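You operate a simulated robot arm through the tools that you are given. There is no shell and no other tool. Be economical: measure what you need, move in short steps, check, and stop when the job is done.

The job below is to be done with a simulated two-armed robot. You get a single attempt, and the scene is never put back.

TASK
Wipe up the spill on the top of the landing table with the green cloth and put it back.

Only the result counts: the job must be done as asked and must still hold three seconds after the hand-in. Knocking over, shifting, dropping, spilling or breaking anything else fails it. Flat cloth is picked up by pressing the open fingertips on it (5 to 10 N) and closing them slowly along it; thin cloth reads only 2 to 8 mm in the jaws.

THE ROBOT
Two 7-joint arms with two-finger parallel grippers on one trunk, on a base that drives. Base frame: it is fixed to the floor where the robot stands at the start and does not move with it; the origin is under the middle of the robot, x ahead of it, y to its left, z up; the surface under the hand at the start is at about z = 0.76. Lengths are in m, angles in rad, forces in N, time in s.
The left shoulder is at the start at [0.02, 0.138, 1.05], the right one opposite. With the tool pointing down near the work surface each hand reaches from about 0.16 to 0.5 m from the robot's upright axis, wherever it stands, measured 20 degrees to its own side. Payload 1.57 kg a hand.
The TCP of each hand is the grasp point between the finger pads, 0.03 m short of the fingertips. In the tool frame z runs along the fingers and y along their closing line. Largest opening 0.08 m; finger width 0.017, thickness 0.012; the body of the gripper, 0.04 by 0.082 m, starts 0.08 m behind the TCP.
Orientation is that of the tool frame in the base frame, as a unit quaternion [w, x, y, z]. With the fingers straight down and closing along the base's y, the tool's x points along the base's -x, its y along +y and its z along -z.

THE INTERFACE
- The arms move only by the tool move_arm. It takes "left_steps", "right_steps" or both (then of equal length, played together; a hand with none holds still); each is text: rows parted by semicolons, each of 7 numbers parted by spaces: the turn, a rotation vector about the tool's x, y, z in rad, then the shift along the tool's x, y, z in m, then the finger opening in m, from 0 to 0.08. In form: ax ay az dx dy dz gripper; .... A call has 1 to 10 rows; each row shifts and turns the commanded pose from where the row before left it, along the tool's axes as they then stand. A row lasts 0.2 s, in which the tool goes at most 0.05 m and 0.15 rad; a call with a longer step from one row to the next is refused whole, and so is a gripper value outside its range. A pose out of reach is approached as far as the arm can. The call stops where the force on the tool passes 40 N (or 10 N more than at its start, if that is more) or the arm is blocked; 0.2 s more then pass. The fingers move at their own pace (about 0.045 m/s each) and stop on an object; they squeeze with about 43 N. The grip force told is the motor's: it shows also when the fingers shut on nothing. Time passes only in rows, and 0.2 s behind the last, so rows that do not move let the fingers close. The reply holds the time, the measured pose of the TCP, the force on the tool along the base axes, the opening and the grip force, in the units named above and with some noise, with the torque about the TCP (base axes, N m) and any sound that the robot's microphone picked up.
- Cameras (640 x 400 px; columns grow to the right, rows downward): "scene" is now at [0.1881, -0.0159, 0.9793]; the picture's right is [-0.16, -0.99, 0.00], its down [-0.10, 0.02, -0.99] and it looks along [0.98, -0.16, -0.11] (base axes); focal length 214 px, centre (320, 200). "left" rides on the left gripper at [0.072, 0.007, -0.122] in its tool frame; the picture's right is [-0.09, 1.00, 0.00], its down [-0.84, -0.08, -0.54] and it looks along [-0.54, -0.05, 0.84] (tool axes); focal length 238 px, centre (320, 200). "right" rides on the right gripper at [0.072, -0.007, -0.122] in its tool frame; the picture's right is [0.09, 1.00, 0.00], its down [-0.84, 0.08, -0.54] and it looks along [-0.54, 0.05, 0.84] (tool axes); focal length 238 px, centre (320, 200).
- camera(camera): a new picture of that camera. The clock stands still meanwhile.
- move_column(by): slides the trunk up (or, below 0, down) by that many m; the arms and the scene camera ride with it, the base frame stays. It gives what a move gives, with no picture.
- drive_base(legs): drives the robot by 1 to 6 legs, each [ahead, left, turn to the left] in m, m and rad, along the robot's own axes; the way and the turn of a leg run together, so that a leg with both is an arc; at most 1.5 m and 3.142 rad a leg. The arms and the cameras ride along, it lands a little off, and it stops where it bumps. It gives what a move gives.
- pan_tilt(pan, tilt): turns the head with the scene camera to pan (to the left, within 1.047 rad either way) and tilt (down, from -0.506 to 1.204), counted from straight ahead of the robot. It gives what a move gives.
- pixel_to_xyz(camera, pixels): for up to 12 pixels [column, row] of the newest picture of that camera ("zoom" is the newest enlarged one), the place [x, y, z] in the base frame of the surface seen there, good to about 0.002 m. The clock stands still meanwhile.
- inspect(camera, box): a new picture of the part [left, top, right, bottom] of that camera's present view, enlarged. The clock stands still meanwhile.
- hand_in(): hands the job in; it is judged then, once.

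Go step by step. Measure first, check grasps and placings, and put right what went wrong. The budget is 80 turns and 70 pictures, counting those below and the enlarged ones. Unless the task says otherwise, let go and move clear before handing in, and close with one line.

The tools are called after "Emit:" as a command line: name --argument value ..., lists and objects as JSON in quotes. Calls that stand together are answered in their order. move_arm: Moves the arms, as the interface text tells. Its arguments: {"type":"object","properties":{"left_steps":{"type":"string"},"right_steps":{"type":"string"}},"required":[]} The other tools are called the same way: move_column (by) slides the trunk up or down; drive_base (legs) drives the base; pan_tilt (pan, tilt) turns the head that bears the scene camera; camera (camera) takes a picture; pixel_to_xyz (camera, pixels) gives the place of the surface under pixels of a picture; inspect (camera, box) takes an enlarged picture of a part of a camera's view; hand_in () hands the job in.

At the start:

```text
time_s: 0.0
left_position: [0.3692, 0.1398, 0.9423]
left_ee_rot: [-0.056, -0.003, 0.998, 0.002]
left_wrist_force: [0.0, -0.3, 0.8]
left_wrist_torque: [0.02, -0.03, 0.02]
left_finger_gap: 0.08
left_finger_force: 0.1
right_position: [0.376, -0.1382, 0.943]
right_ee_rot: [-0.054, 0.001, 0.999, 0.0]
right_wrist_force: [0.4, 0.4, 0.8]
right_wrist_torque: [0.01, 0.02, -0.01]
right_finger_gap: 0.08
right_finger_force: 0.1
trunk travel left (down, up): [-0.425, 0.815]
robot x, y, heading: [0.0014, 0.0022, -0.001]
head pan, tilt: [-0.166, 0.106]
```

scene: 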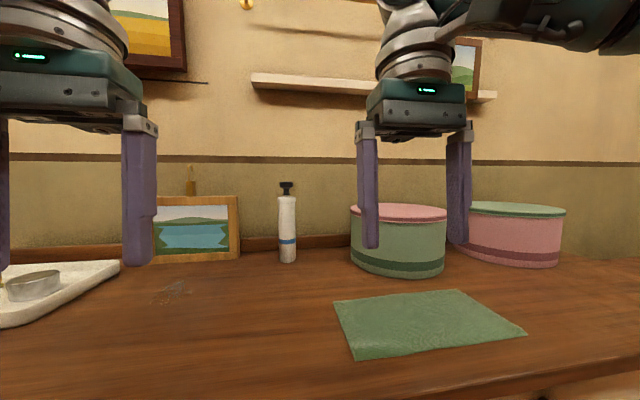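
right: 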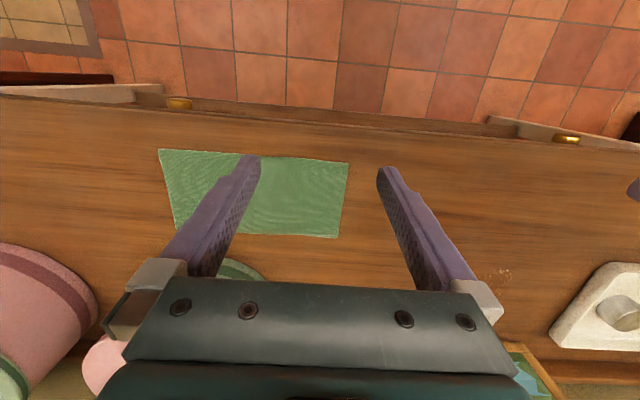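
left: 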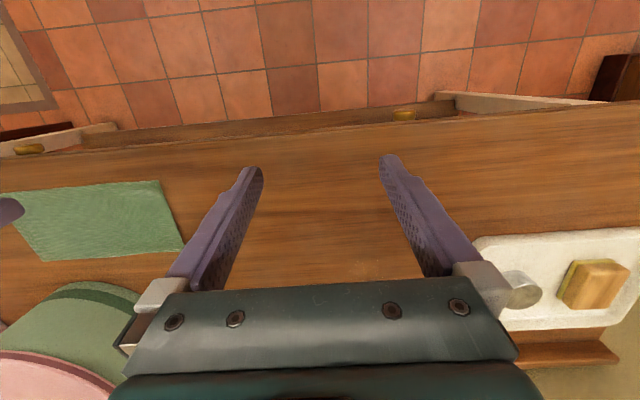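

The green cloth lies at scene (430,322), and there is a faint mark near (172,292). I'll measure both and look closer.

Emit:
inspect --camera "scene" --box '[80, 240, 280, 365]'

Emit:
pixel_to_xyz --camera "scene" --pixels '[[334, 302], [461, 291], [525, 334], [357, 359], [425, 325], [172, 292], [150, 298], [185, 281], [120, 264], [240, 260], [287, 262], [395, 270]]'

Emit:
pan_tilt --pan 0 --tilt 0.75

Emit:
camera --camera "scene"

```text
3.20 times, centred on (180, 302) of scene
```

zoom: 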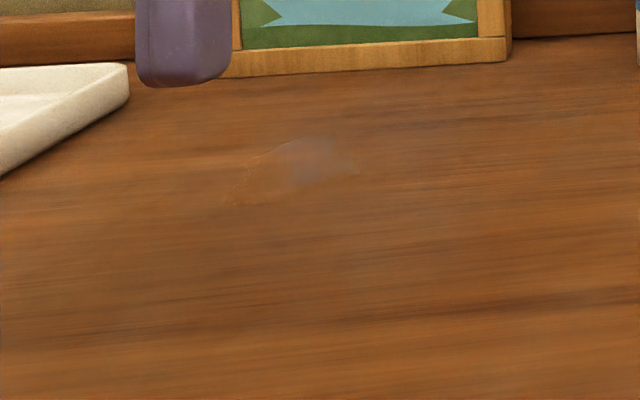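

```text
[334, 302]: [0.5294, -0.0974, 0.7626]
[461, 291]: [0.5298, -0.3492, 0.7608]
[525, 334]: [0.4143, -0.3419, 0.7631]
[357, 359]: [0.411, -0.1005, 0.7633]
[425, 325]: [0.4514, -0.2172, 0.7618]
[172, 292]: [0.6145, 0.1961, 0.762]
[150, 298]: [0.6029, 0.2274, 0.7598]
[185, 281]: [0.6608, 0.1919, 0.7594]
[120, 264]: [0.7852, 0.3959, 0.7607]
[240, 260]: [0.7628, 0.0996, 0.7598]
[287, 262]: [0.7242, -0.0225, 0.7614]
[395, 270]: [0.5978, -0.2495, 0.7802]
```

```text
time_s: 1.0
left_position: [0.3698, 0.1396, 0.9417]
left_ee_rot: [-0.057, -0.002, 0.998, 0.002]
left_wrist_force: [-0.3, 0.5, -0.4]
left_wrist_torque: [0.03, 0.02, 0.03]
left_finger_gap: 0.0798
left_finger_force: 0.0
right_position: [0.376, -0.1383, 0.9414]
right_ee_rot: [-0.055, 0.003, 0.998, 0.0]
right_wrist_force: [-0.4, -0.1, -0.3]
right_wrist_torque: [-0.01, 0.0, 0.0]
right_finger_gap: 0.0799
right_finger_force: 0.1
trunk travel left (down, up): [-0.425, 0.815]
robot x, y, heading: [-0.0023, -0.0007, -0.001]
head pan, tilt: [0.0, 0.75]
```

```text
65 pictures are left
```

scene: 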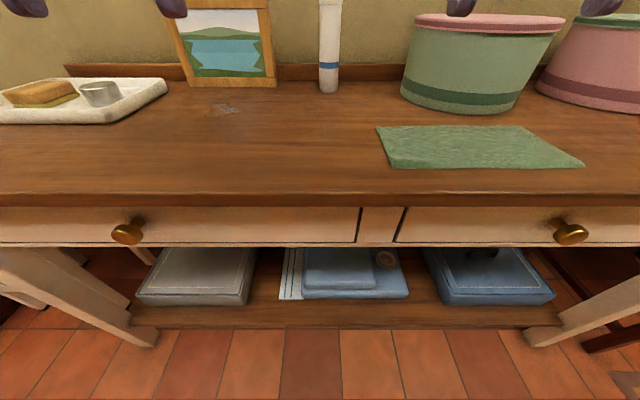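

The mark near (222,109) is a clear liquid spill. I'll enlarge it to see its extent.

Emit:
inspect --camera "scene" --box '[160, 70, 288, 150]'

Emit:
pixel_to_xyz --camera "scene" --pixels '[[204, 113], [222, 103], [240, 112], [222, 110], [186, 87], [276, 87], [168, 88], [329, 92], [376, 127], [392, 168], [523, 125], [584, 165]]'

Emit:
inspect --camera "scene" --box '[0, 90, 320, 240]'

```text
5.00 times, centred on (224, 110) of scene
```

zoom: 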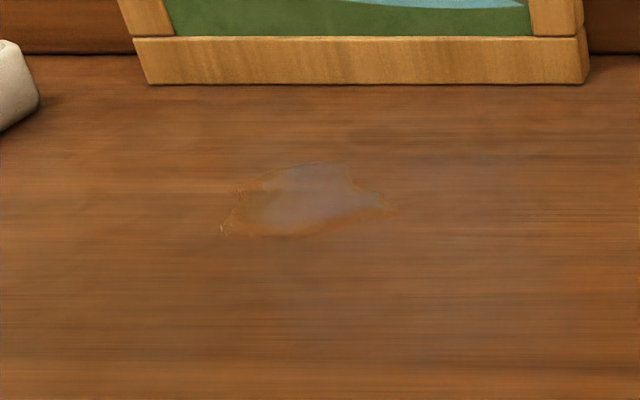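

```text
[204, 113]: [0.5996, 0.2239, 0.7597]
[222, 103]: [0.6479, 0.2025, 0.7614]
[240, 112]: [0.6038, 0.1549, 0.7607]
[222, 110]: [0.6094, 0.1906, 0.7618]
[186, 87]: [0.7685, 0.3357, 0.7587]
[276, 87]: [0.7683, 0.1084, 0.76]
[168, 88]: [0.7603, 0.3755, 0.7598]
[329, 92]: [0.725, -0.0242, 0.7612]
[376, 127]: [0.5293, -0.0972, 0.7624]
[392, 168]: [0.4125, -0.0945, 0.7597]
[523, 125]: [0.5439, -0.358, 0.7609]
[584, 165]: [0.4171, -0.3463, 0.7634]
```

```text
2.00 times, centred on (160, 165) of scene
```

zoom: 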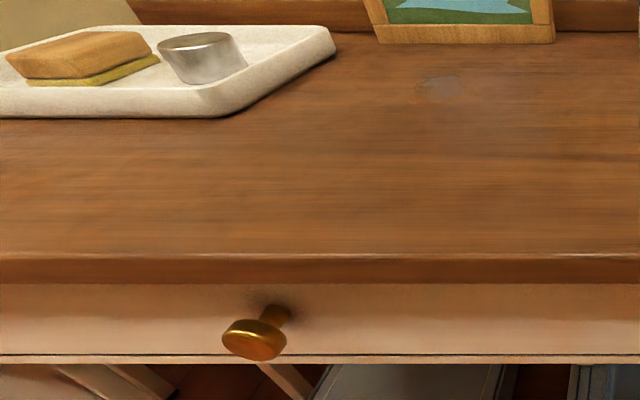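

The spill spans about x 0.595–0.655, y 0.155–0.225, out of tool-down reach from here. I'll look down to see how far the base can go ahead.

Emit:
pixel_to_xyz --camera "scene" --pixels '[[350, 200], [350, 225], [127, 234], [571, 234], [340, 325], [150, 340], [560, 335], [355, 375], [100, 123], [10, 123], [166, 88], [3, 100]]'

Emit:
pan_tilt --pan 0 --tilt 1.204

Emit:
camera --camera "scene"

```text
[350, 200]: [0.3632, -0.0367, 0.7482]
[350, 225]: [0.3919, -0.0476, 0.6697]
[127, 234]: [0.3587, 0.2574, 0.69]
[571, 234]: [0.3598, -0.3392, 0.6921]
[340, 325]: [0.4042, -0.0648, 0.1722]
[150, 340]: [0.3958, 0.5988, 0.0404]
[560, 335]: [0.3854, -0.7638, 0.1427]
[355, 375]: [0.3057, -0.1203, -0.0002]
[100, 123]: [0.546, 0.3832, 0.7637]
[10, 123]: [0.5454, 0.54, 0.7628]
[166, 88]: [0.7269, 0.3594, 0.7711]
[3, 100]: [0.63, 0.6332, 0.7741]
```

```text
time_s: 1.9
left_position: [0.3681, 0.1398, 0.9418]
left_ee_rot: [-0.057, -0.002, 0.998, 0.001]
left_wrist_force: [-0.2, 0.3, -0.5]
left_wrist_torque: [0.01, 0.03, 0.0]
left_finger_gap: 0.0798
left_finger_force: 0.0
right_position: [0.3755, -0.1386, 0.9424]
right_ee_rot: [-0.055, 0.002, 0.998, -0.001]
right_wrist_force: [0.0, -0.6, 0.2]
right_wrist_torque: [-0.03, -0.01, -0.03]
right_finger_gap: 0.0798
right_finger_force: 0.0
trunk travel left (down, up): [-0.425, 0.815]
robot x, y, heading: [0.003, 0.0018, 0.002]
head pan, tilt: [0.0, 1.201]
```

```text
62 pictures are left
```

scene: 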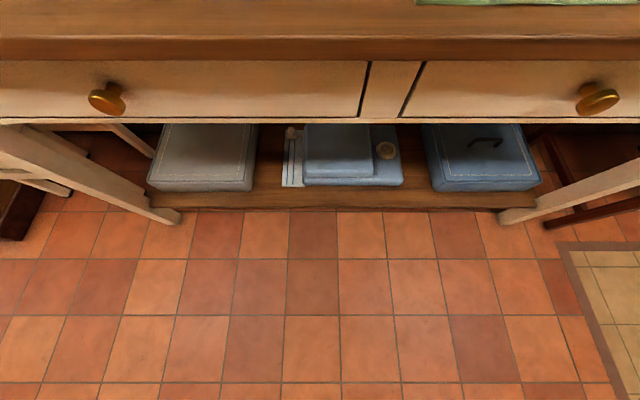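

No base is visible in the picture; I'll check how near the floor at the bottom rows is to the robot.

Emit:
pixel_to_xyz --camera "scene" --pixels '[[320, 395], [320, 300], [320, 210], [60, 395], [590, 395], [487, 142]]'

Emit:
inspect --camera "left" --box '[0, 0, 640, 400]'

```text
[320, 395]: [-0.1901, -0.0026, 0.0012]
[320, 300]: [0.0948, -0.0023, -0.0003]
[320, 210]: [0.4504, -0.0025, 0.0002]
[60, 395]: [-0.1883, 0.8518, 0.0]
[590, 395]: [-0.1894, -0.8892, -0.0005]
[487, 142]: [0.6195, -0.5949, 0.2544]
```

```text
1.00 times, centred on (320, 200) of left (not enlarged: the box is as wide or as high as the picture)
```

zoom: 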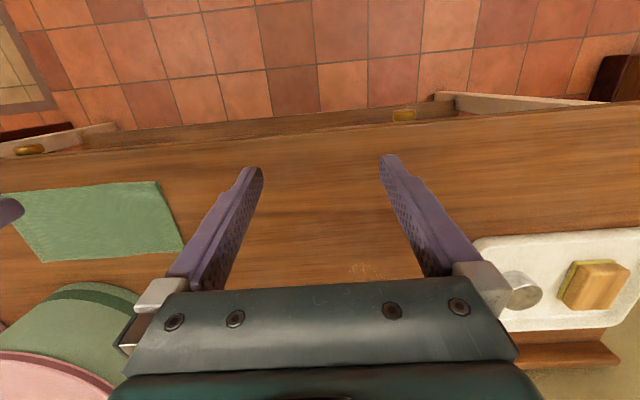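

Floor is clear under the table front (edge x≈0.36), so I'll edge ahead 0.14 m; the hands stay above the table, clear of the boxes.

Emit:
drive_base --legs '[[0.14, 0, 0]]'

Emit:
pan_tilt --pan -0.2 --tilt 0.8

Emit:
camera --camera "scene"

```text
time_s: 3.3
left_position: [0.5108, 0.1381, 0.9416]
left_ee_rot: [-0.057, -0.001, 0.998, 0.002]
left_wrist_force: [0.0, 0.2, 0.2]
left_wrist_torque: [-0.03, 0.02, -0.03]
left_finger_gap: 0.0799
left_finger_force: 0.1
right_position: [0.5182, -0.1415, 0.9426]
right_ee_rot: [-0.054, 0.003, 0.999, 0.0]
right_wrist_force: [-0.8, -0.6, -0.3]
right_wrist_torque: [-0.02, -0.02, 0.0]
right_finger_gap: 0.0799
right_finger_force: 0.1
trunk travel left (down, up): [-0.425, 0.815]
robot x, y, heading: [0.1408, 0.0008, -0.005]
head pan, tilt: [0.0, 1.201]
```

```text
time_s: 4.1
left_position: [0.51, 0.1377, 0.9418]
left_ee_rot: [-0.058, -0.001, 0.998, 0.002]
left_wrist_force: [0.0, 0.3, 0.2]
left_wrist_torque: [0.0, 0.04, 0.02]
left_finger_gap: 0.0801
left_finger_force: 0.0
right_position: [0.5172, -0.1398, 0.9407]
right_ee_rot: [-0.055, 0.003, 0.998, 0.001]
right_wrist_force: [0.0, 0.6, 0.6]
right_wrist_torque: [0.03, -0.02, -0.01]
right_finger_gap: 0.0799
right_finger_force: 0.1
trunk travel left (down, up): [-0.425, 0.815]
robot x, y, heading: [0.1443, -0.002, -0.0]
head pan, tilt: [-0.201, 0.799]
```

```text
60 pictures are left
```

scene: 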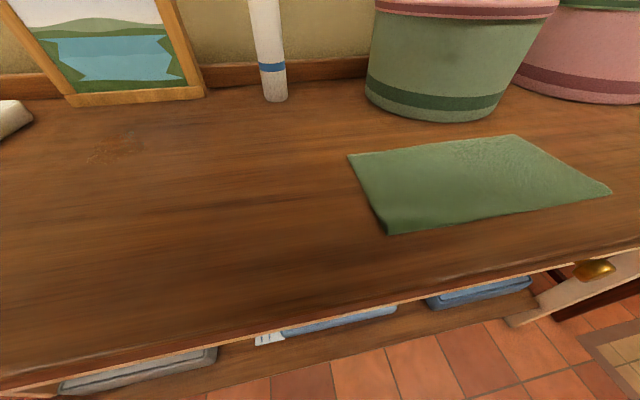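

The base moved freely and the view is clear. I'll remeasure the cloth corners (348,155), (513,135), (611,190), (390,230) and the spill.

Emit:
pixel_to_xyz --camera "scene" --pixels '[[350, 156], [513, 136], [608, 190], [391, 228], [370, 190], [470, 175], [90, 163], [105, 148], [140, 140], [145, 155], [430, 120], [274, 101]]'

Emit:
inspect --camera "scene" --box '[40, 100, 200, 200]'

Emit:
move_arm --right_steps "0 -0.11 0 0 0 0 0.04; 0 0 0 0.04 0.02 0.02 0.04; 0 0 0 0.01 0 0.04 0.04; 0 0 0 0 0 0.04 0.04; 0 0 0 0 0 0 0.04"

```text
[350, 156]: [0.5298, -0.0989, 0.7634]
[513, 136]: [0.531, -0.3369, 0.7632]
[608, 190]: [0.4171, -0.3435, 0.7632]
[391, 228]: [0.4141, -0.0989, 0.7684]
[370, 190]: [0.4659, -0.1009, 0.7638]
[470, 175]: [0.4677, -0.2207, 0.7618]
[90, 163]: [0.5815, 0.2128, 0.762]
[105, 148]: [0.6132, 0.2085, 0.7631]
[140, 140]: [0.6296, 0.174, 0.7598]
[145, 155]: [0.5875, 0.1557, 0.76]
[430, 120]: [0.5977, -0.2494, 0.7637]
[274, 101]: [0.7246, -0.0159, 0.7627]
```

```text
4.00 times, centred on (120, 150) of scene
```

zoom: 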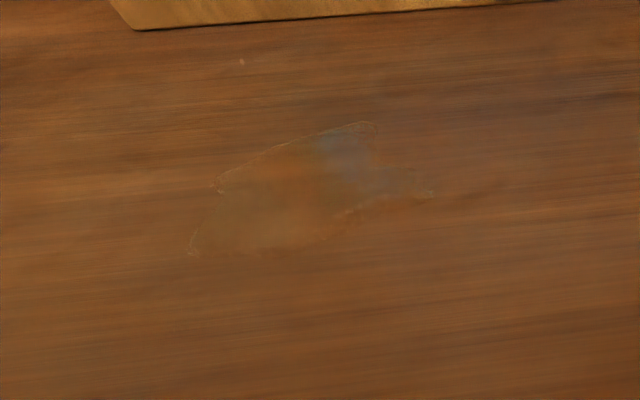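

```text
time_s: 5.3
left_position: [0.5099, 0.1389, 0.9415]
left_ee_rot: [-0.057, 0.0, 0.998, 0.001]
left_wrist_force: [0.1, -0.1, 0.1]
left_wrist_torque: [-0.02, -0.03, -0.02]
left_finger_gap: 0.08
left_finger_force: 0.0
right_position: [0.4674, -0.1199, 0.8437]
right_ee_rot: [0.001, 0.003, 1.0, 0.001]
right_wrist_force: [-0.5, 0.5, 0.9]
right_wrist_torque: [0.01, 0.02, -0.02]
right_finger_gap: 0.0399
right_finger_force: 0.1
trunk travel left (down, up): [-0.425, 0.815]
robot x, y, heading: [0.1455, 0.0037, 0.001]
head pan, tilt: [-0.201, 0.799]
```

Hand is vertical at (0.467,-0.120,0.844). I'll shift to y≈-0.132 and descend towards contact in small steps, opening 0.04.

Emit:
move_arm --right_steps "0 0 0 0 -0.013 0.02 0.04; 0 0 0 0 0 0.02 0.04; 0 0 0 0 0 0.006 0.04; 0 0 0 0 0 0.003 0.04; 0 0 0 0 0 0.002 0.04; 0 0 0 0 0 0 0.04"

Emit:
camera --camera "right"

```text
time_s: 6.7
left_position: [0.5105, 0.1368, 0.9417]
left_ee_rot: [-0.056, 0.0, 0.998, 0.003]
left_wrist_force: [-0.2, 1.0, 0.0]
left_wrist_torque: [-0.04, 0.03, -0.02]
left_finger_gap: 0.08
left_finger_force: 0.1
right_position: [0.4676, -0.1339, 0.7934]
right_ee_rot: [0.001, 0.003, 1.0, 0.0]
right_wrist_force: [-2.3, 0.0, 10.6]
right_wrist_torque: [0.27, 0.06, 0.07]
right_finger_gap: 0.0394
right_finger_force: 0.0
trunk travel left (down, up): [-0.425, 0.815]
robot x, y, heading: [0.1397, -0.0011, -0.004]
head pan, tilt: [-0.201, 0.799]
```

```text
58 pictures are left
```

right: 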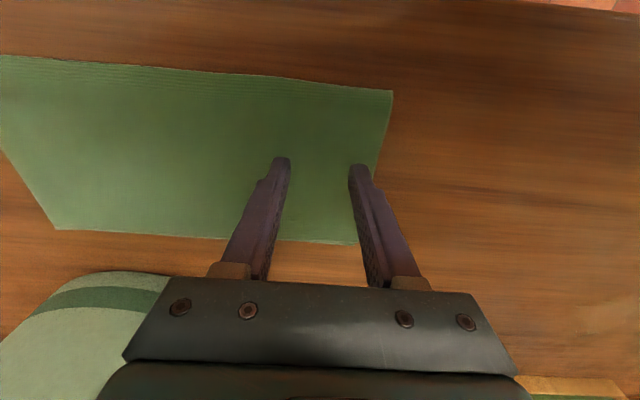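

Contact is 10.6 N with both fingertips on the cloth near the left edge (285,160),(357,170). Closing slowly now.

Emit:
move_arm --right_steps "0 0 0 0 0 -0.0005 0.036; 0 0 0 0 0 0 0.032; 0 0 0 0 0 0 0.028; 0 0 0 0 0 0 0.024; 0 0 0 0 0 0 0.020; 0 0 0 0 0 0 0.016; 0 0 0 0 0 0 0.012; 0 0 0 0 0 0 0.008; 0 0 0 0 0 0 0.004; 0 0 0 0 0 0 0"

Emit:
camera --camera "right"

```text
time_s: 8.9
left_position: [0.5106, 0.1381, 0.9429]
left_ee_rot: [-0.058, -0.001, 0.998, 0.002]
left_wrist_force: [-0.4, -0.2, 0.0]
left_wrist_torque: [0.0, 0.0, -0.02]
left_finger_gap: 0.0799
left_finger_force: 0.1
right_position: [0.4691, -0.1332, 0.7926]
right_ee_rot: [0.001, 0.003, 1.0, 0.0]
right_wrist_force: [0.9, 1.6, 10.2]
right_wrist_torque: [0.13, -0.02, 0.02]
right_finger_gap: 0.0068
right_finger_force: 26.3
trunk travel left (down, up): [-0.425, 0.815]
robot x, y, heading: [0.1422, 0.0019, 0.0]
head pan, tilt: [-0.201, 0.799]
```

```text
57 pictures are left
```

right: 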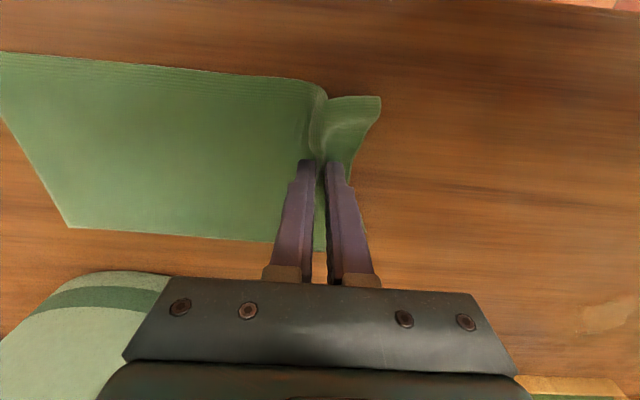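

Cloth pinched (gap 6.8 mm, 26 N). Lift it 0.14 m, then check.

Emit:
move_arm --right_steps "0 0 0 0 -0.005 -0.03 0; 0 0 0 0 0 -0.04 0; 0 0 0 0 0 -0.04 0; 0 0 0 0 0 -0.03 0; 0 0 0 0 0 0 0"

Emit:
camera --camera "scene"

```text
time_s: 10.1
left_position: [0.5095, 0.1383, 0.9412]
left_ee_rot: [-0.057, -0.001, 0.998, 0.001]
left_wrist_force: [-0.7, 0.2, -0.7]
left_wrist_torque: [0.0, 0.0, 0.0]
left_finger_gap: 0.0802
left_finger_force: 0.0
right_position: [0.464, -0.1368, 0.9255]
right_ee_rot: [-0.009, 0.005, 1.0, -0.004]
right_wrist_force: [0.0, 0.2, -0.6]
right_wrist_torque: [0.01, -0.03, 0.02]
right_finger_gap: 0.0032
right_finger_force: 23.9
trunk travel left (down, up): [-0.425, 0.815]
robot x, y, heading: [0.1418, 0.0025, -0.004]
head pan, tilt: [-0.201, 0.799]
```

```text
56 pictures are left
```

scene: 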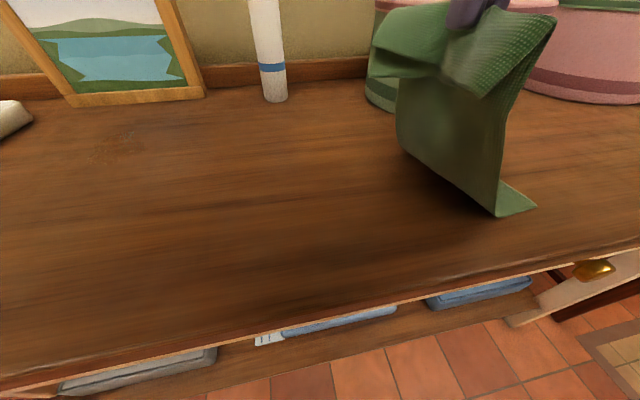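

Cloth is held well, tail just touching. Drive left 0.31 m and then a bit ahead.

Emit:
drive_base --legs '[[0, 0.31, 0], [0.04, 0, 0]]'

Emit:
pan_tilt --pan -0.25 --tilt 0.75

Emit:
camera --camera "scene"

```text
time_s: 12.7
left_position: [0.5508, 0.4477, 0.9419]
left_ee_rot: [-0.057, 0.0, 0.998, 0.002]
left_wrist_force: [0.0, -0.4, 0.2]
left_wrist_torque: [0.02, 0.05, 0.04]
left_finger_gap: 0.0799
left_finger_force: 0.1
right_position: [0.5059, 0.1727, 0.9253]
right_ee_rot: [-0.008, 0.004, 1.0, -0.003]
right_wrist_force: [-1.0, 0.1, 0.2]
right_wrist_torque: [0.01, 0.02, -0.02]
right_finger_gap: 0.0031
right_finger_force: 24.0
trunk travel left (down, up): [-0.425, 0.815]
robot x, y, heading: [0.1821, 0.3072, -0.0]
head pan, tilt: [-0.201, 0.799]
```

```text
time_s: 13.3
left_position: [0.5506, 0.4486, 0.9419]
left_ee_rot: [-0.055, -0.001, 0.998, 0.001]
left_wrist_force: [-0.7, -0.2, -1.2]
left_wrist_torque: [0.01, 0.0, -0.02]
left_finger_gap: 0.08
left_finger_force: 0.0
right_position: [0.5041, 0.1736, 0.9253]
right_ee_rot: [-0.01, 0.005, 1.0, -0.005]
right_wrist_force: [0.0, 0.2, -0.7]
right_wrist_torque: [0.01, -0.02, 0.01]
right_finger_gap: 0.0029
right_finger_force: 24.5
trunk travel left (down, up): [-0.425, 0.815]
robot x, y, heading: [0.1808, 0.311, -0.005]
head pan, tilt: [-0.25, 0.75]
```

```text
55 pictures are left
```

scene: 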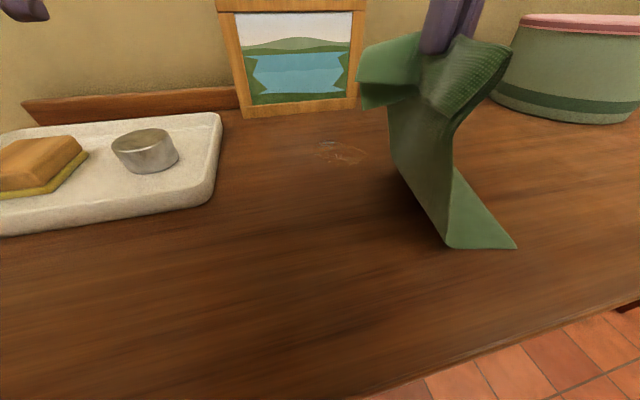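

Cloth hand is beside the spill at (340,152). Measure the spill and tray edge from this clearer view.

Emit:
inspect --camera "scene" --box '[260, 110, 420, 210]'

Emit:
pixel_to_xyz --camera "scene" --pixels '[[315, 150], [335, 140], [366, 155], [350, 163], [222, 135], [215, 195], [245, 118], [362, 107], [345, 150]]'

```text
4.00 times, centred on (340, 160) of scene
```

zoom: 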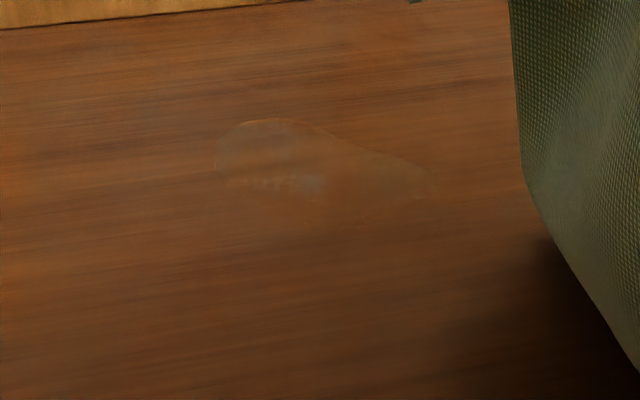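

```text
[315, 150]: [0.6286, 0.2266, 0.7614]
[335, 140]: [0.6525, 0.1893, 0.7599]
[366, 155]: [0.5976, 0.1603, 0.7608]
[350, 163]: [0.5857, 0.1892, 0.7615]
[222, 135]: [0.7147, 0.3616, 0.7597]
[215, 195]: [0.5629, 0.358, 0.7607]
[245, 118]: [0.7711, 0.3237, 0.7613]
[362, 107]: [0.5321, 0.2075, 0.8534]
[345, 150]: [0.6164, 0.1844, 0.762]
```

Spill spans x 0.58–0.655, y 0.15–0.23; tray edge is y≈0.36. I'll move over to (0.62,0.06) and lower while moving +y so that the tail trails.

Emit:
move_arm --right_steps "0 0 0 -0.025 -0.035 0 0; 0 0 0 -0.025 -0.035 0 0; 0 0 0 -0.03 -0.03 0 0; 0 0 0 -0.033 -0.01 0 0; 0 0 0 0 0.015 0.03 0; 0 0 0 0 0.015 0.03 0; 0 0 0 0 0.015 0.03 0; 0 0 0 0 0.015 0.02 0; 0 0 0 0 0.01 0.01 0; 0 0 0 0 0 0 0"

Emit:
camera --camera "scene"

```text
time_s: 15.6
left_position: [0.5514, 0.45, 0.9427]
left_ee_rot: [-0.056, 0.0, 0.998, 0.002]
left_wrist_force: [-0.1, -0.3, -0.4]
left_wrist_torque: [0.01, -0.01, 0.02]
left_finger_gap: 0.0801
left_finger_force: 0.1
right_position: [0.6158, 0.1303, 0.804]
right_ee_rot: [-0.009, 0.004, 1.0, -0.004]
right_wrist_force: [0.0, -0.2, 0.9]
right_wrist_torque: [0.0, 0.04, 0.0]
right_finger_gap: 0.0031
right_finger_force: 24.5
trunk travel left (down, up): [-0.425, 0.815]
robot x, y, heading: [0.1796, 0.315, -0.005]
head pan, tilt: [-0.25, 0.75]
```

```text
53 pictures are left
```

scene: 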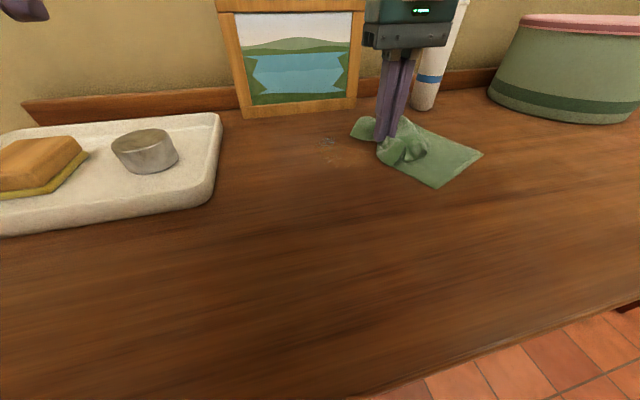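

Cloth lies with its tail trailing behind. Press to a few newtons, then stroke +y over the spill at x≈0.615.

Emit:
move_arm --right_steps "0 0 0 0 0 0.006 0; 0 0 0 0 0 0.005 0; 0 0 0 0 0.02 0 0; 0 0 0 0 0.02 0 0; 0 0 0 0 0.025 0 0; 0 0 0 0 0.025 0 0; 0 0 0 0 0.025 0 0; 0 0 0 0 0.025 0 0; 0 0 0 0 0 0 0"

Emit:
camera --camera "scene"

```text
time_s: 17.6
left_position: [0.5537, 0.4461, 0.9428]
left_ee_rot: [-0.055, -0.001, 0.998, 0.002]
left_wrist_force: [-0.6, 1.1, -0.1]
left_wrist_torque: [0.02, 0.05, -0.02]
left_finger_gap: 0.08
left_finger_force: 0.1
right_position: [0.6189, 0.2674, 0.7941]
right_ee_rot: [-0.006, 0.005, 1.0, -0.006]
right_wrist_force: [0.2, -11.8, 29.7]
right_wrist_torque: [-0.41, 0.0, -0.04]
right_finger_gap: 0.0029
right_finger_force: 23.8
trunk travel left (down, up): [-0.425, 0.815]
robot x, y, heading: [0.1835, 0.3113, -0.003]
head pan, tilt: [-0.25, 0.75]
```

```text
52 pictures are left
```

scene: 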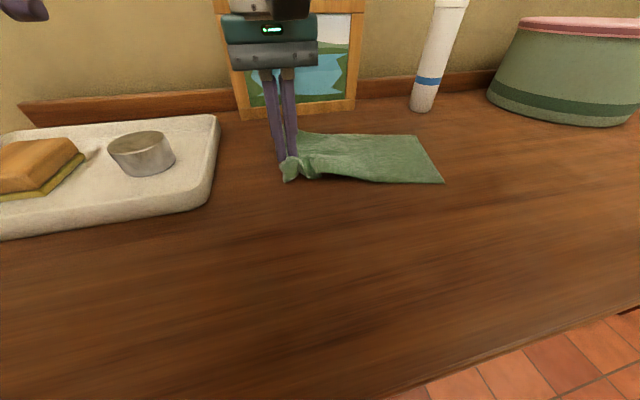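

Force is a bit high (30 N) and the cloth covers the spill. Ease up 3 mm, stroke back along x≈0.64 and forward along x≈0.60.

Emit:
move_arm --right_steps "0 0 0 -0.02 0 -0.003 0; 0 0 0 0 -0.03 0 0; 0 0 0 0 -0.03 0 0; 0 0 0 0 -0.03 0 0; 0 0 0 0 -0.035 0 0; 0 0 0 0.04 0 0 0; 0 0 0 0 0.03 0 0; 0 0 0 0 0.03 0 0; 0 0 0 0 0.03 0 0; 0 0 0 0 0.035 0 0"

Emit:
camera --camera "scene"

```text
time_s: 19.8
left_position: [0.5504, 0.45, 0.9422]
left_ee_rot: [-0.057, 0.001, 0.998, 0.001]
left_wrist_force: [0.1, 0.6, -0.1]
left_wrist_torque: [0.03, 0.02, 0.03]
left_finger_gap: 0.0802
left_finger_force: 0.1
right_position: [0.5887, 0.267, 0.7943]
right_ee_rot: [-0.008, 0.005, 1.0, -0.004]
right_wrist_force: [-0.2, 0.6, 1.8]
right_wrist_torque: [-0.04, -0.02, 0.0]
right_finger_gap: 0.0027
right_finger_force: 24.2
right hand out of reach, approached as far as the arm can: row 1
trunk travel left (down, up): [-0.425, 0.815]
robot x, y, heading: [0.1808, 0.3097, -0.004]
head pan, tilt: [-0.25, 0.75]
```

```text
51 pictures are left
```

scene: 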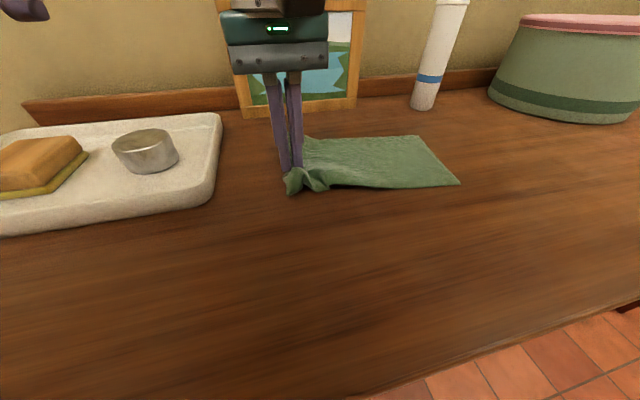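

Now lift and draw the cloth towards the robot to uncover the spill area.

Emit:
move_arm --right_steps "0 0 0 0.01 0 -0.04 0; 0 0 0 0.02 0 -0.04 0; 0 0 0 0.03 0 -0.04 0; 0 0 0 0.03 -0.01 -0.01 0; 0 0 0 0.02 -0.03 0 0; 0 0 0 0 -0.04 0 0; 0 0 0 0 -0.04 0 0; 0 0 0 0 -0.04 0 0; 0 0 0 0 -0.04 0 0; 0 0 0 0 0 0 0"

Emit:
camera --camera "scene"

Emit:
inspect --camera "scene" --box '[260, 110, 420, 210]'

```text
time_s: 22.1
left_position: [0.5517, 0.4483, 0.9416]
left_ee_rot: [-0.058, 0.0, 0.998, 0.002]
left_wrist_force: [-0.2, 0.0, -1.0]
left_wrist_torque: [0.01, -0.01, 0.01]
left_finger_gap: 0.0801
left_finger_force: 0.1
right_position: [0.4639, 0.0656, 0.898]
right_ee_rot: [-0.068, -0.007, 0.997, -0.036]
right_wrist_force: [-0.4, -0.2, -0.8]
right_wrist_torque: [0.02, -0.02, 0.01]
right_finger_gap: 0.0028
right_finger_force: 24.2
trunk travel left (down, up): [-0.425, 0.815]
robot x, y, heading: [0.1818, 0.3109, 0.001]
head pan, tilt: [-0.25, 0.75]
stopped in row 10 (right hand): the arm was blocked; the commanded pose is now the measured one
```

```text
50 pictures are left
```

scene: 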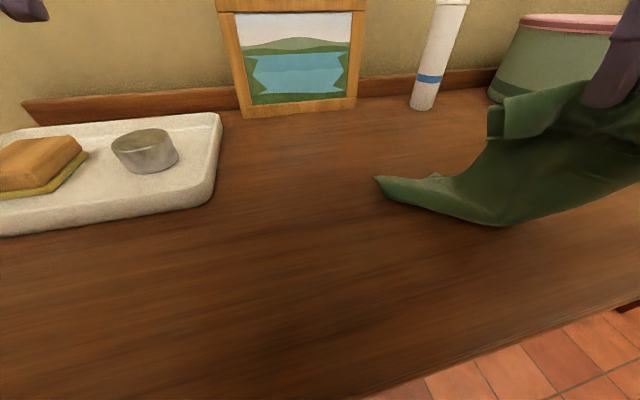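

```text
4.00 times, centred on (340, 160) of scene
```

zoom: 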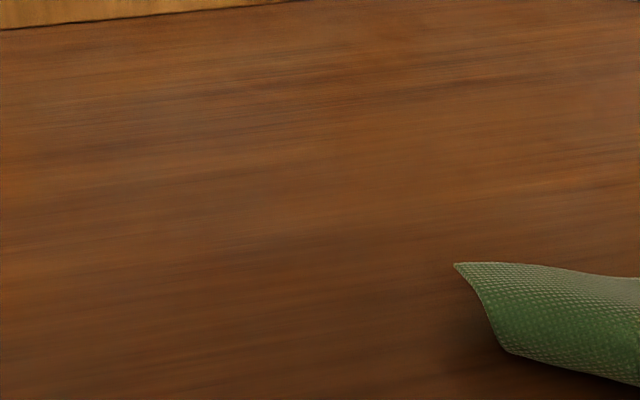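

The spill is gone at (340,152). Now raise the trunk so the cloth hangs freely, and drive back to the cloth's place.

Emit:
move_column --by 0.15

Emit:
camera --camera "scene"

Emit:
inspect --camera "scene" --box '[240, 130, 420, 240]'

```text
time_s: 23.9
left_position: [0.5519, 0.4492, 1.0925]
left_ee_rot: [-0.057, 0.0, 0.998, 0.002]
left_wrist_force: [0.3, -0.2, -0.2]
left_wrist_torque: [-0.01, -0.01, 0.03]
left_finger_gap: 0.0798
left_finger_force: 0.1
right_position: [0.4641, 0.0663, 1.0475]
right_ee_rot: [-0.069, -0.008, 0.997, -0.037]
right_wrist_force: [0.0, 0.3, -1.1]
right_wrist_torque: [0.01, 0.0, 0.0]
right_finger_gap: 0.0029
right_finger_force: 23.5
trunk travel left (down, up): [-0.575, 0.665]
robot x, y, heading: [0.1823, 0.3124, -0.004]
head pan, tilt: [-0.25, 0.75]
```

```text
48 pictures are left
```

scene: 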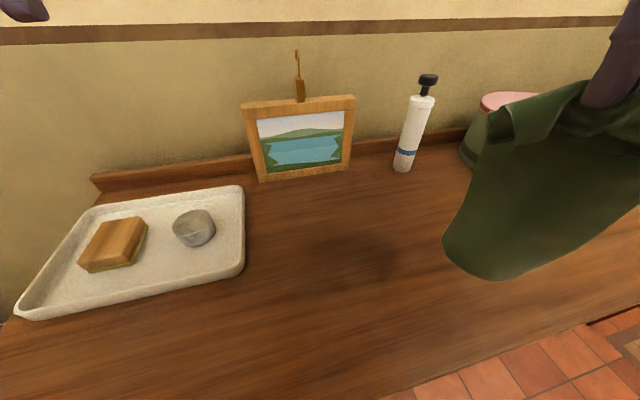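

```text
3.56 times, centred on (330, 185) of scene
```

zoom: 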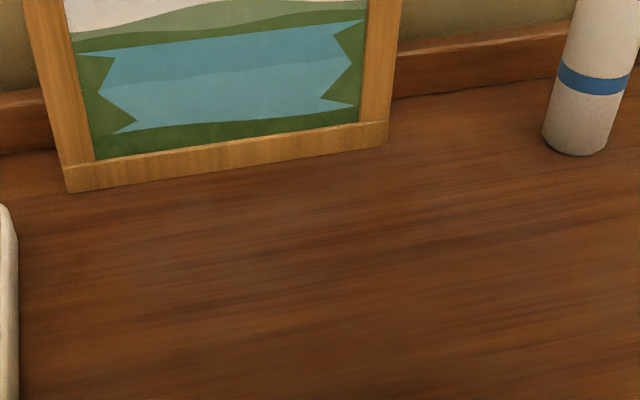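

The table is clean in this view too, and the cloth hangs clear. Drive back and right, and straighten the hand.

Emit:
drive_base --legs '[[-0.04, 0, 0], [0, -0.34, 0]]'

Emit:
move_arm --right_steps "-0.07 -0.13 0.014 0 0 0 0; 0 0 0 0 0 0 0"

Emit:
pan_tilt --pan -0.2 --tilt 0.8

Emit:
camera --camera "scene"

```text
time_s: 26.6
left_position: [0.5091, 0.1003, 1.0917]
left_ee_rot: [-0.056, 0.002, 0.998, 0.002]
left_wrist_force: [0.3, 0.4, 0.5]
left_wrist_torque: [-0.03, 0.01, -0.02]
left_finger_gap: 0.08
left_finger_force: 0.0
right_position: [0.4202, -0.2815, 1.0476]
right_ee_rot: [-0.068, -0.006, 0.997, -0.038]
right_wrist_force: [0.7, 0.3, 0.0]
right_wrist_torque: [-0.01, 0.02, -0.02]
right_finger_gap: 0.0029
right_finger_force: 24.1
trunk travel left (down, up): [-0.575, 0.665]
robot x, y, heading: [0.1388, -0.0337, -0.003]
head pan, tilt: [-0.25, 0.75]
```

```text
time_s: 27.2
left_position: [0.5084, 0.1011, 1.092]
left_ee_rot: [-0.057, 0.002, 0.998, 0.003]
left_wrist_force: [-0.4, 0.0, 0.8]
left_wrist_torque: [0.02, 0.0, 0.01]
left_finger_gap: 0.0798
left_finger_force: 0.2
right_position: [0.4131, -0.2846, 1.0344]
right_ee_rot: [-0.034, 0.001, 0.999, -0.009]
right_wrist_force: [-1.1, 0.0, -1.3]
right_wrist_torque: [-0.02, -0.05, -0.01]
right_finger_gap: 0.0028
right_finger_force: 23.7
trunk travel left (down, up): [-0.575, 0.665]
robot x, y, heading: [0.1434, -0.0353, -0.002]
head pan, tilt: [-0.25, 0.75]
```

```text
time_s: 27.9
left_position: [0.5091, 0.1002, 1.0926]
left_ee_rot: [-0.056, 0.002, 0.998, 0.002]
left_wrist_force: [-0.6, -0.3, -0.6]
left_wrist_torque: [0.03, 0.02, 0.02]
left_finger_gap: 0.08
left_finger_force: 0.0
right_position: [0.4119, -0.284, 1.0359]
right_ee_rot: [-0.033, 0.001, 0.999, -0.009]
right_wrist_force: [1.0, -0.6, -0.2]
right_wrist_torque: [0.01, 0.0, 0.02]
right_finger_gap: 0.0029
right_finger_force: 23.6
trunk travel left (down, up): [-0.575, 0.665]
robot x, y, heading: [0.1407, -0.0357, -0.008]
head pan, tilt: [-0.201, 0.799]
```

```text
46 pictures are left
```

scene: 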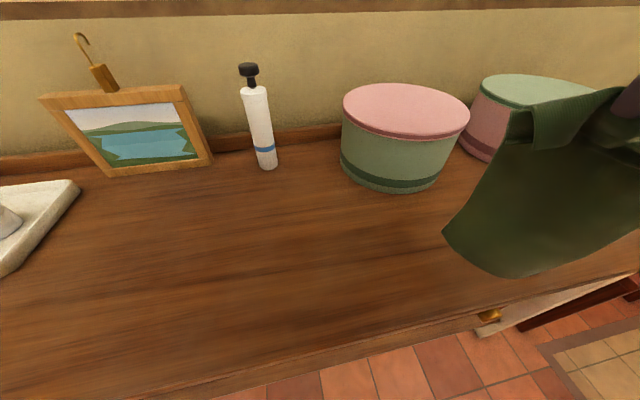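

I'll measure where the hanging cloth's lower edge is.

Emit:
pixel_to_xyz --camera "scene" --pixels '[[447, 232], [470, 262], [520, 274], [580, 255], [620, 235], [560, 180], [510, 140]]'

Emit:
camera --camera "right"

Emit:
camera --camera "left"

```text
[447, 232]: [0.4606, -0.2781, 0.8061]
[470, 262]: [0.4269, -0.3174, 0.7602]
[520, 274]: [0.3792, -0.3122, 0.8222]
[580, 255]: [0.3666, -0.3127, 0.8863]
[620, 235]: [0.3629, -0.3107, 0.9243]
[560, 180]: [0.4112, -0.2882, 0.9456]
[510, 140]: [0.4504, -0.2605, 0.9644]
```

```text
45 pictures are left
```

right: 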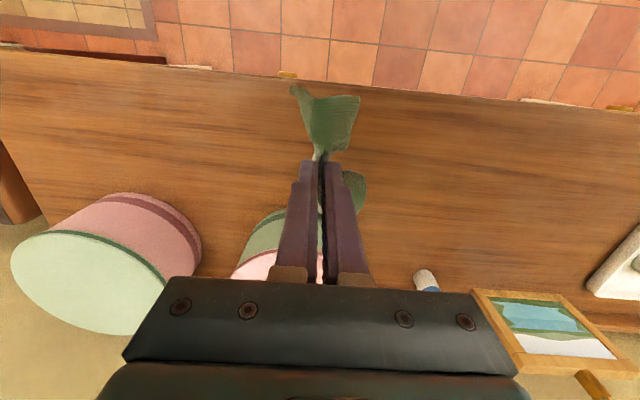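

```text
44 pictures are left
```

left: 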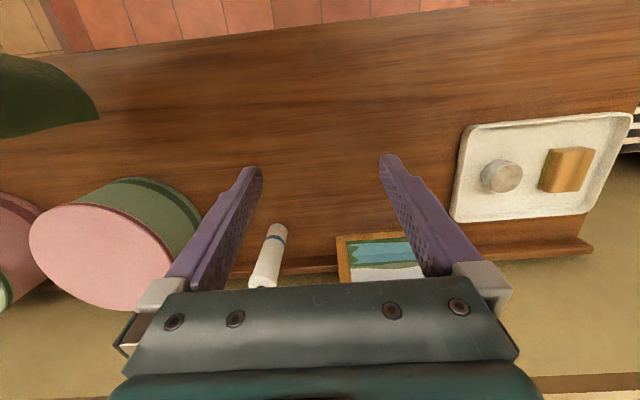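

The cloth hangs face towards ±y, lower edge at z≈0.80. Move to (0.467,-0.38), then arc down towards +y.

Emit:
move_arm --right_steps "0 -0.06 0 -0.015 -0.02 0 0; 0 0 0 -0.02 -0.035 0 0; 0 0 0 -0.02 -0.035 0 0; 0 0 0 0 0 0 0; 0 0 0 0 0 0 0; 0 0 0 0 0 0.02 0; 0 0 0 0 0.005 0.02 0; 0 0 0 0 0 0 0"

Emit:
camera --camera "scene"

```text
time_s: 29.7
left_position: [0.5099, 0.1002, 1.0921]
left_ee_rot: [-0.057, 0.002, 0.998, 0.002]
left_wrist_force: [0.6, -0.3, -0.4]
left_wrist_torque: [-0.02, -0.01, 0.0]
left_finger_gap: 0.0801
left_finger_force: 0.2
right_position: [0.4779, -0.3683, 1.0091]
right_ee_rot: [0.025, 0.001, 1.0, -0.002]
right_wrist_force: [0.4, 0.0, 0.0]
right_wrist_torque: [-0.02, 0.0, 0.01]
right_finger_gap: 0.003
right_finger_force: 24.6
trunk travel left (down, up): [-0.575, 0.665]
robot x, y, heading: [0.1369, -0.0338, -0.008]
head pan, tilt: [-0.201, 0.799]
```

```text
43 pictures are left
```

scene: 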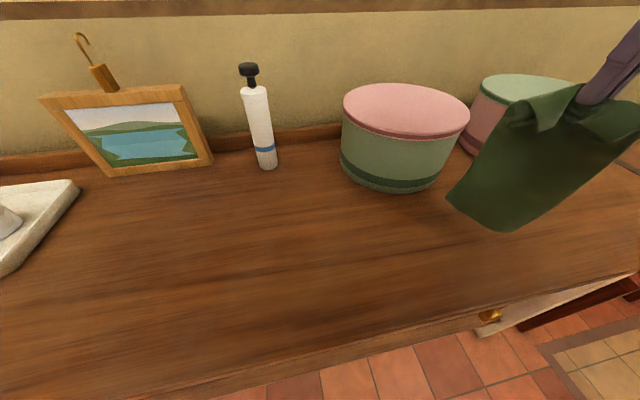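

Cloth hangs just above the table with clear room to the box. Arc down while moving +y.

Emit:
move_arm --right_steps "0 0.05 0 0.01 0 0.02 0; 0 0 0 0 0.01 0.025 0; 0 0 0 0 0.015 0.025 0; 0 0 0 0 0.02 0.025 0; 0 0 0 0 0.025 0.025 0; 0 0 0 0 0.025 0.025 0; 0 0 0 0 0.028 0.022 0; 0 0 0 0 0.03 0.015 0; 0 0 0 0 0.02 0.01 0; 0 0 0 0 0 0 0"

Emit:
camera --camera "scene"

```text
time_s: 31.9
left_position: [0.5097, 0.1024, 1.0908]
left_ee_rot: [-0.056, 0.002, 0.998, 0.002]
left_wrist_force: [-0.4, 0.3, 0.5]
left_wrist_torque: [0.0, 0.02, -0.01]
left_finger_gap: 0.0801
left_finger_force: 0.0
right_position: [0.4699, -0.1949, 0.816]
right_ee_rot: [0.002, 0.001, 1.0, -0.002]
right_wrist_force: [0.4, -0.2, -0.4]
right_wrist_torque: [-0.02, 0.02, 0.0]
right_finger_gap: 0.0029
right_finger_force: 24.5
trunk travel left (down, up): [-0.575, 0.665]
robot x, y, heading: [0.1387, -0.0378, -0.005]
head pan, tilt: [-0.201, 0.799]
```

```text
42 pictures are left
```

scene: 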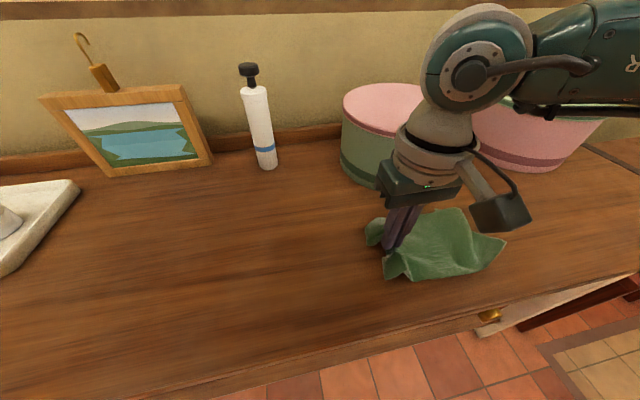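

The cloth is down with some folds. Drag +y slowly to straighten, ending near y=-0.13.

Emit:
move_arm --right_steps "0 0 0 0 0.012 0.005 0; 0 0 0 0 0.012 0.005 0; 0 0 0 0 0.012 0.003 0; 0 0 0 0 0.012 0 0; 0 0 0 0 0.013 0 0; 0 0 0 0 0 0 0"

Emit:
camera --camera "scene"

Emit:
camera --camera "right"

```text
time_s: 33.3
left_position: [0.5084, 0.0992, 1.0918]
left_ee_rot: [-0.056, 0.002, 0.998, 0.001]
left_wrist_force: [1.4, -0.5, -0.8]
left_wrist_torque: [-0.01, -0.02, -0.02]
left_finger_gap: 0.0801
left_finger_force: 0.2
right_position: [0.4711, -0.1338, 0.8039]
right_ee_rot: [0.001, 0.001, 1.0, -0.003]
right_wrist_force: [-0.1, -0.5, 0.5]
right_wrist_torque: [-0.02, 0.02, 0.03]
right_finger_gap: 0.0029
right_finger_force: 24.6
trunk travel left (down, up): [-0.575, 0.665]
robot x, y, heading: [0.1357, -0.0385, -0.008]
head pan, tilt: [-0.201, 0.799]
```

```text
41 pictures are left
```

scene: 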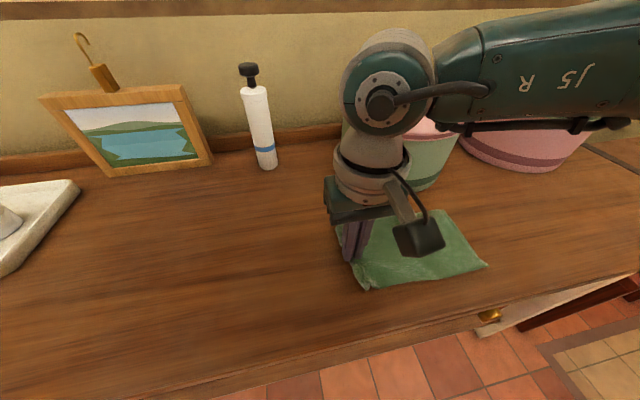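

```text
40 pictures are left
```

right: 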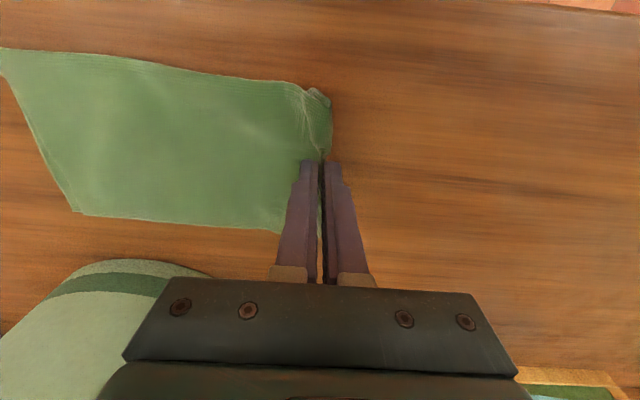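

Cloth lies nearly flat, but the end flap at (320,110) may be tucked under. Lift 4 cm, then lower while moving -y so the flap lies outward, and press.

Emit:
move_arm --right_steps "0 0 0 0 0 -0.025 0; 0 0 0 0 0.012 -0.02 0; 0 0 0 0 0.013 0 0; 0 0 0 0 0 0.01 0; 0 0 0 0 -0.005 0.012 0; 0 0 0 0 -0.01 0.01 0; 0 0 0 0 -0.01 0.009 0; 0 0 0 0 0 0.005 0; 0 0 0 0 0 0 0"

Emit:
camera --camera "right"

```text
time_s: 35.3
left_position: [0.5094, 0.1007, 1.0921]
left_ee_rot: [-0.057, 0.003, 0.998, 0.003]
left_wrist_force: [-0.1, -0.4, 0.2]
left_wrist_torque: [-0.01, 0.02, 0.02]
left_finger_gap: 0.0799
left_finger_force: 0.0
right_position: [0.4697, -0.1338, 0.8027]
right_ee_rot: [0.001, 0.0, 1.0, -0.002]
right_wrist_force: [-1.3, -0.5, 1.3]
right_wrist_torque: [-0.01, 0.05, 0.01]
right_finger_gap: 0.0027
right_finger_force: 24.3
trunk travel left (down, up): [-0.575, 0.665]
robot x, y, heading: [0.139, -0.0371, -0.012]
head pan, tilt: [-0.201, 0.799]
```

```text
39 pictures are left
```

right: 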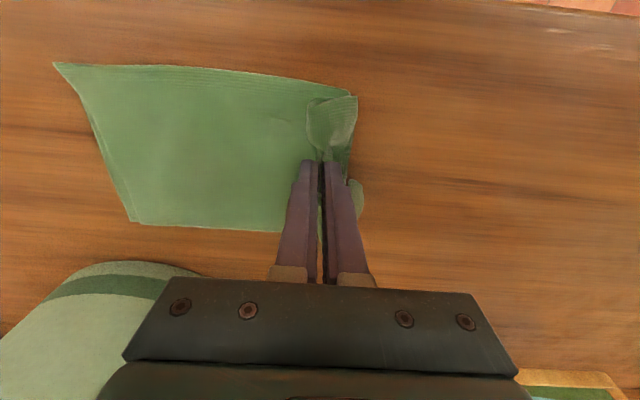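

The flap is outward now; I'll measure the edges to see how far the cloth shifted.

Emit:
pixel_to_xyz --camera "right" --pixels '[[60, 66], [95, 140], [134, 221], [350, 92], [358, 100], [362, 200], [200, 150], [225, 68]]'

```text
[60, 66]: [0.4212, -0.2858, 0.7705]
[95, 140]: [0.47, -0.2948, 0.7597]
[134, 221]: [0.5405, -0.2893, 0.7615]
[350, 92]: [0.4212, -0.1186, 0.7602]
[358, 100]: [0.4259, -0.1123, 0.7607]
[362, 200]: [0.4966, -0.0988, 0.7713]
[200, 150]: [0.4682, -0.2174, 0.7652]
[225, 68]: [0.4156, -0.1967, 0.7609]
```

The right end is at y≈-0.29 instead of -0.345, so I'll re-lay it: lift back along the arc, go 5 cm further -y.

Emit:
move_arm --right_steps "0 0 0 0 -0.01 -0.025 0; 0 0 0 0 -0.02 -0.03 0; 0 0 0 0 -0.03 -0.03 0; 0 0 0 0 -0.035 -0.03 0; 0 0 0 0 -0.035 -0.03 0; 0 0 0 0 -0.035 -0.03 0; 0 0 0 0 -0.035 -0.025 0; 0 0 0 0 -0.03 -0.01 0; 0 0 0 0 -0.025 0 0; 0 0 0 0 0 0 0"

Emit:
camera --camera "scene"

```text
time_s: 37.5
left_position: [0.5087, 0.1003, 1.0925]
left_ee_rot: [-0.057, 0.003, 0.998, 0.001]
left_wrist_force: [0.1, 1.0, 0.3]
left_wrist_torque: [-0.02, 0.01, -0.01]
left_finger_gap: 0.0798
left_finger_force: 0.0
right_position: [0.4675, -0.3887, 1.0148]
right_ee_rot: [0.002, 0.002, 1.0, -0.001]
right_wrist_force: [0.6, -1.3, -0.5]
right_wrist_torque: [0.02, 0.01, 0.01]
right_finger_gap: 0.0031
right_finger_force: 23.8
trunk travel left (down, up): [-0.575, 0.665]
robot x, y, heading: [0.14, -0.035, -0.009]
head pan, tilt: [-0.201, 0.799]
```

```text
38 pictures are left
```

scene: 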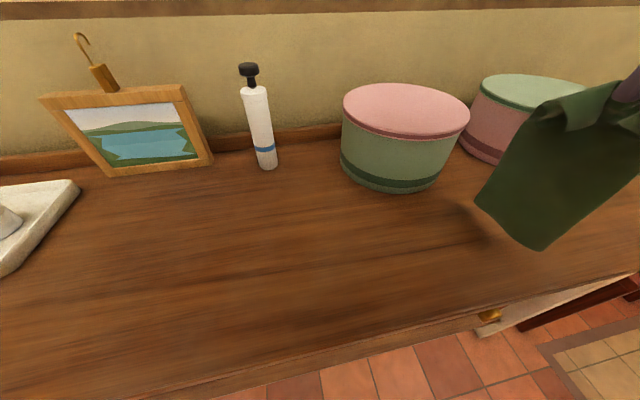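

Hanging freely again. Re-lay: arc down to y≈-0.14, z≈0.83, then lower the last bit with a little -y.

Emit:
move_arm --right_steps "0 0 0 0 0.005 0.025 0; 0 0 0 0 0.015 0.025 0; 0 0 0 0 0.025 0.025 0; 0 0 0 0 0.03 0.025 0; 0 0 0 0 0.035 0.025 0; 0 0 0 0 0.035 0.02 0; 0 0 0 0 0.035 0.02 0; 0 0 0 0 0.035 0.01 0; 0 0 0 0 0.03 0.005 0; 0 0 0 0 0 0 0"

Emit:
camera --camera "right"

```text
time_s: 39.7
left_position: [0.508, 0.1011, 1.0919]
left_ee_rot: [-0.056, 0.001, 0.998, 0.002]
left_wrist_force: [-0.6, 0.6, 0.4]
left_wrist_torque: [0.0, -0.01, -0.06]
left_finger_gap: 0.0799
left_finger_force: 0.1
right_position: [0.468, -0.1439, 0.8312]
right_ee_rot: [0.002, 0.002, 1.0, -0.002]
right_wrist_force: [0.2, -0.2, -0.4]
right_wrist_torque: [-0.03, -0.02, 0.0]
right_finger_gap: 0.0029
right_finger_force: 24.4
trunk travel left (down, up): [-0.575, 0.665]
robot x, y, heading: [0.1377, -0.0385, -0.011]
head pan, tilt: [-0.201, 0.799]
```

```text
37 pictures are left
```

right: 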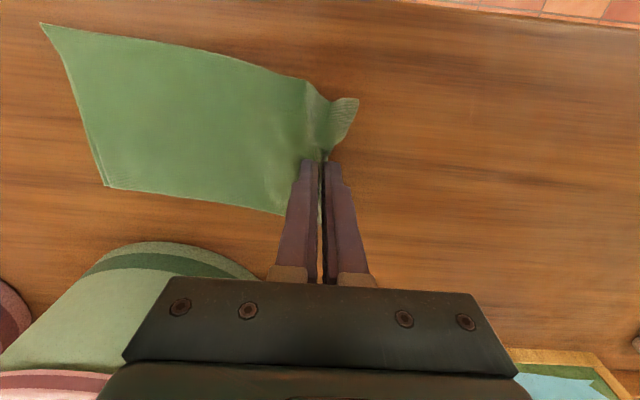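

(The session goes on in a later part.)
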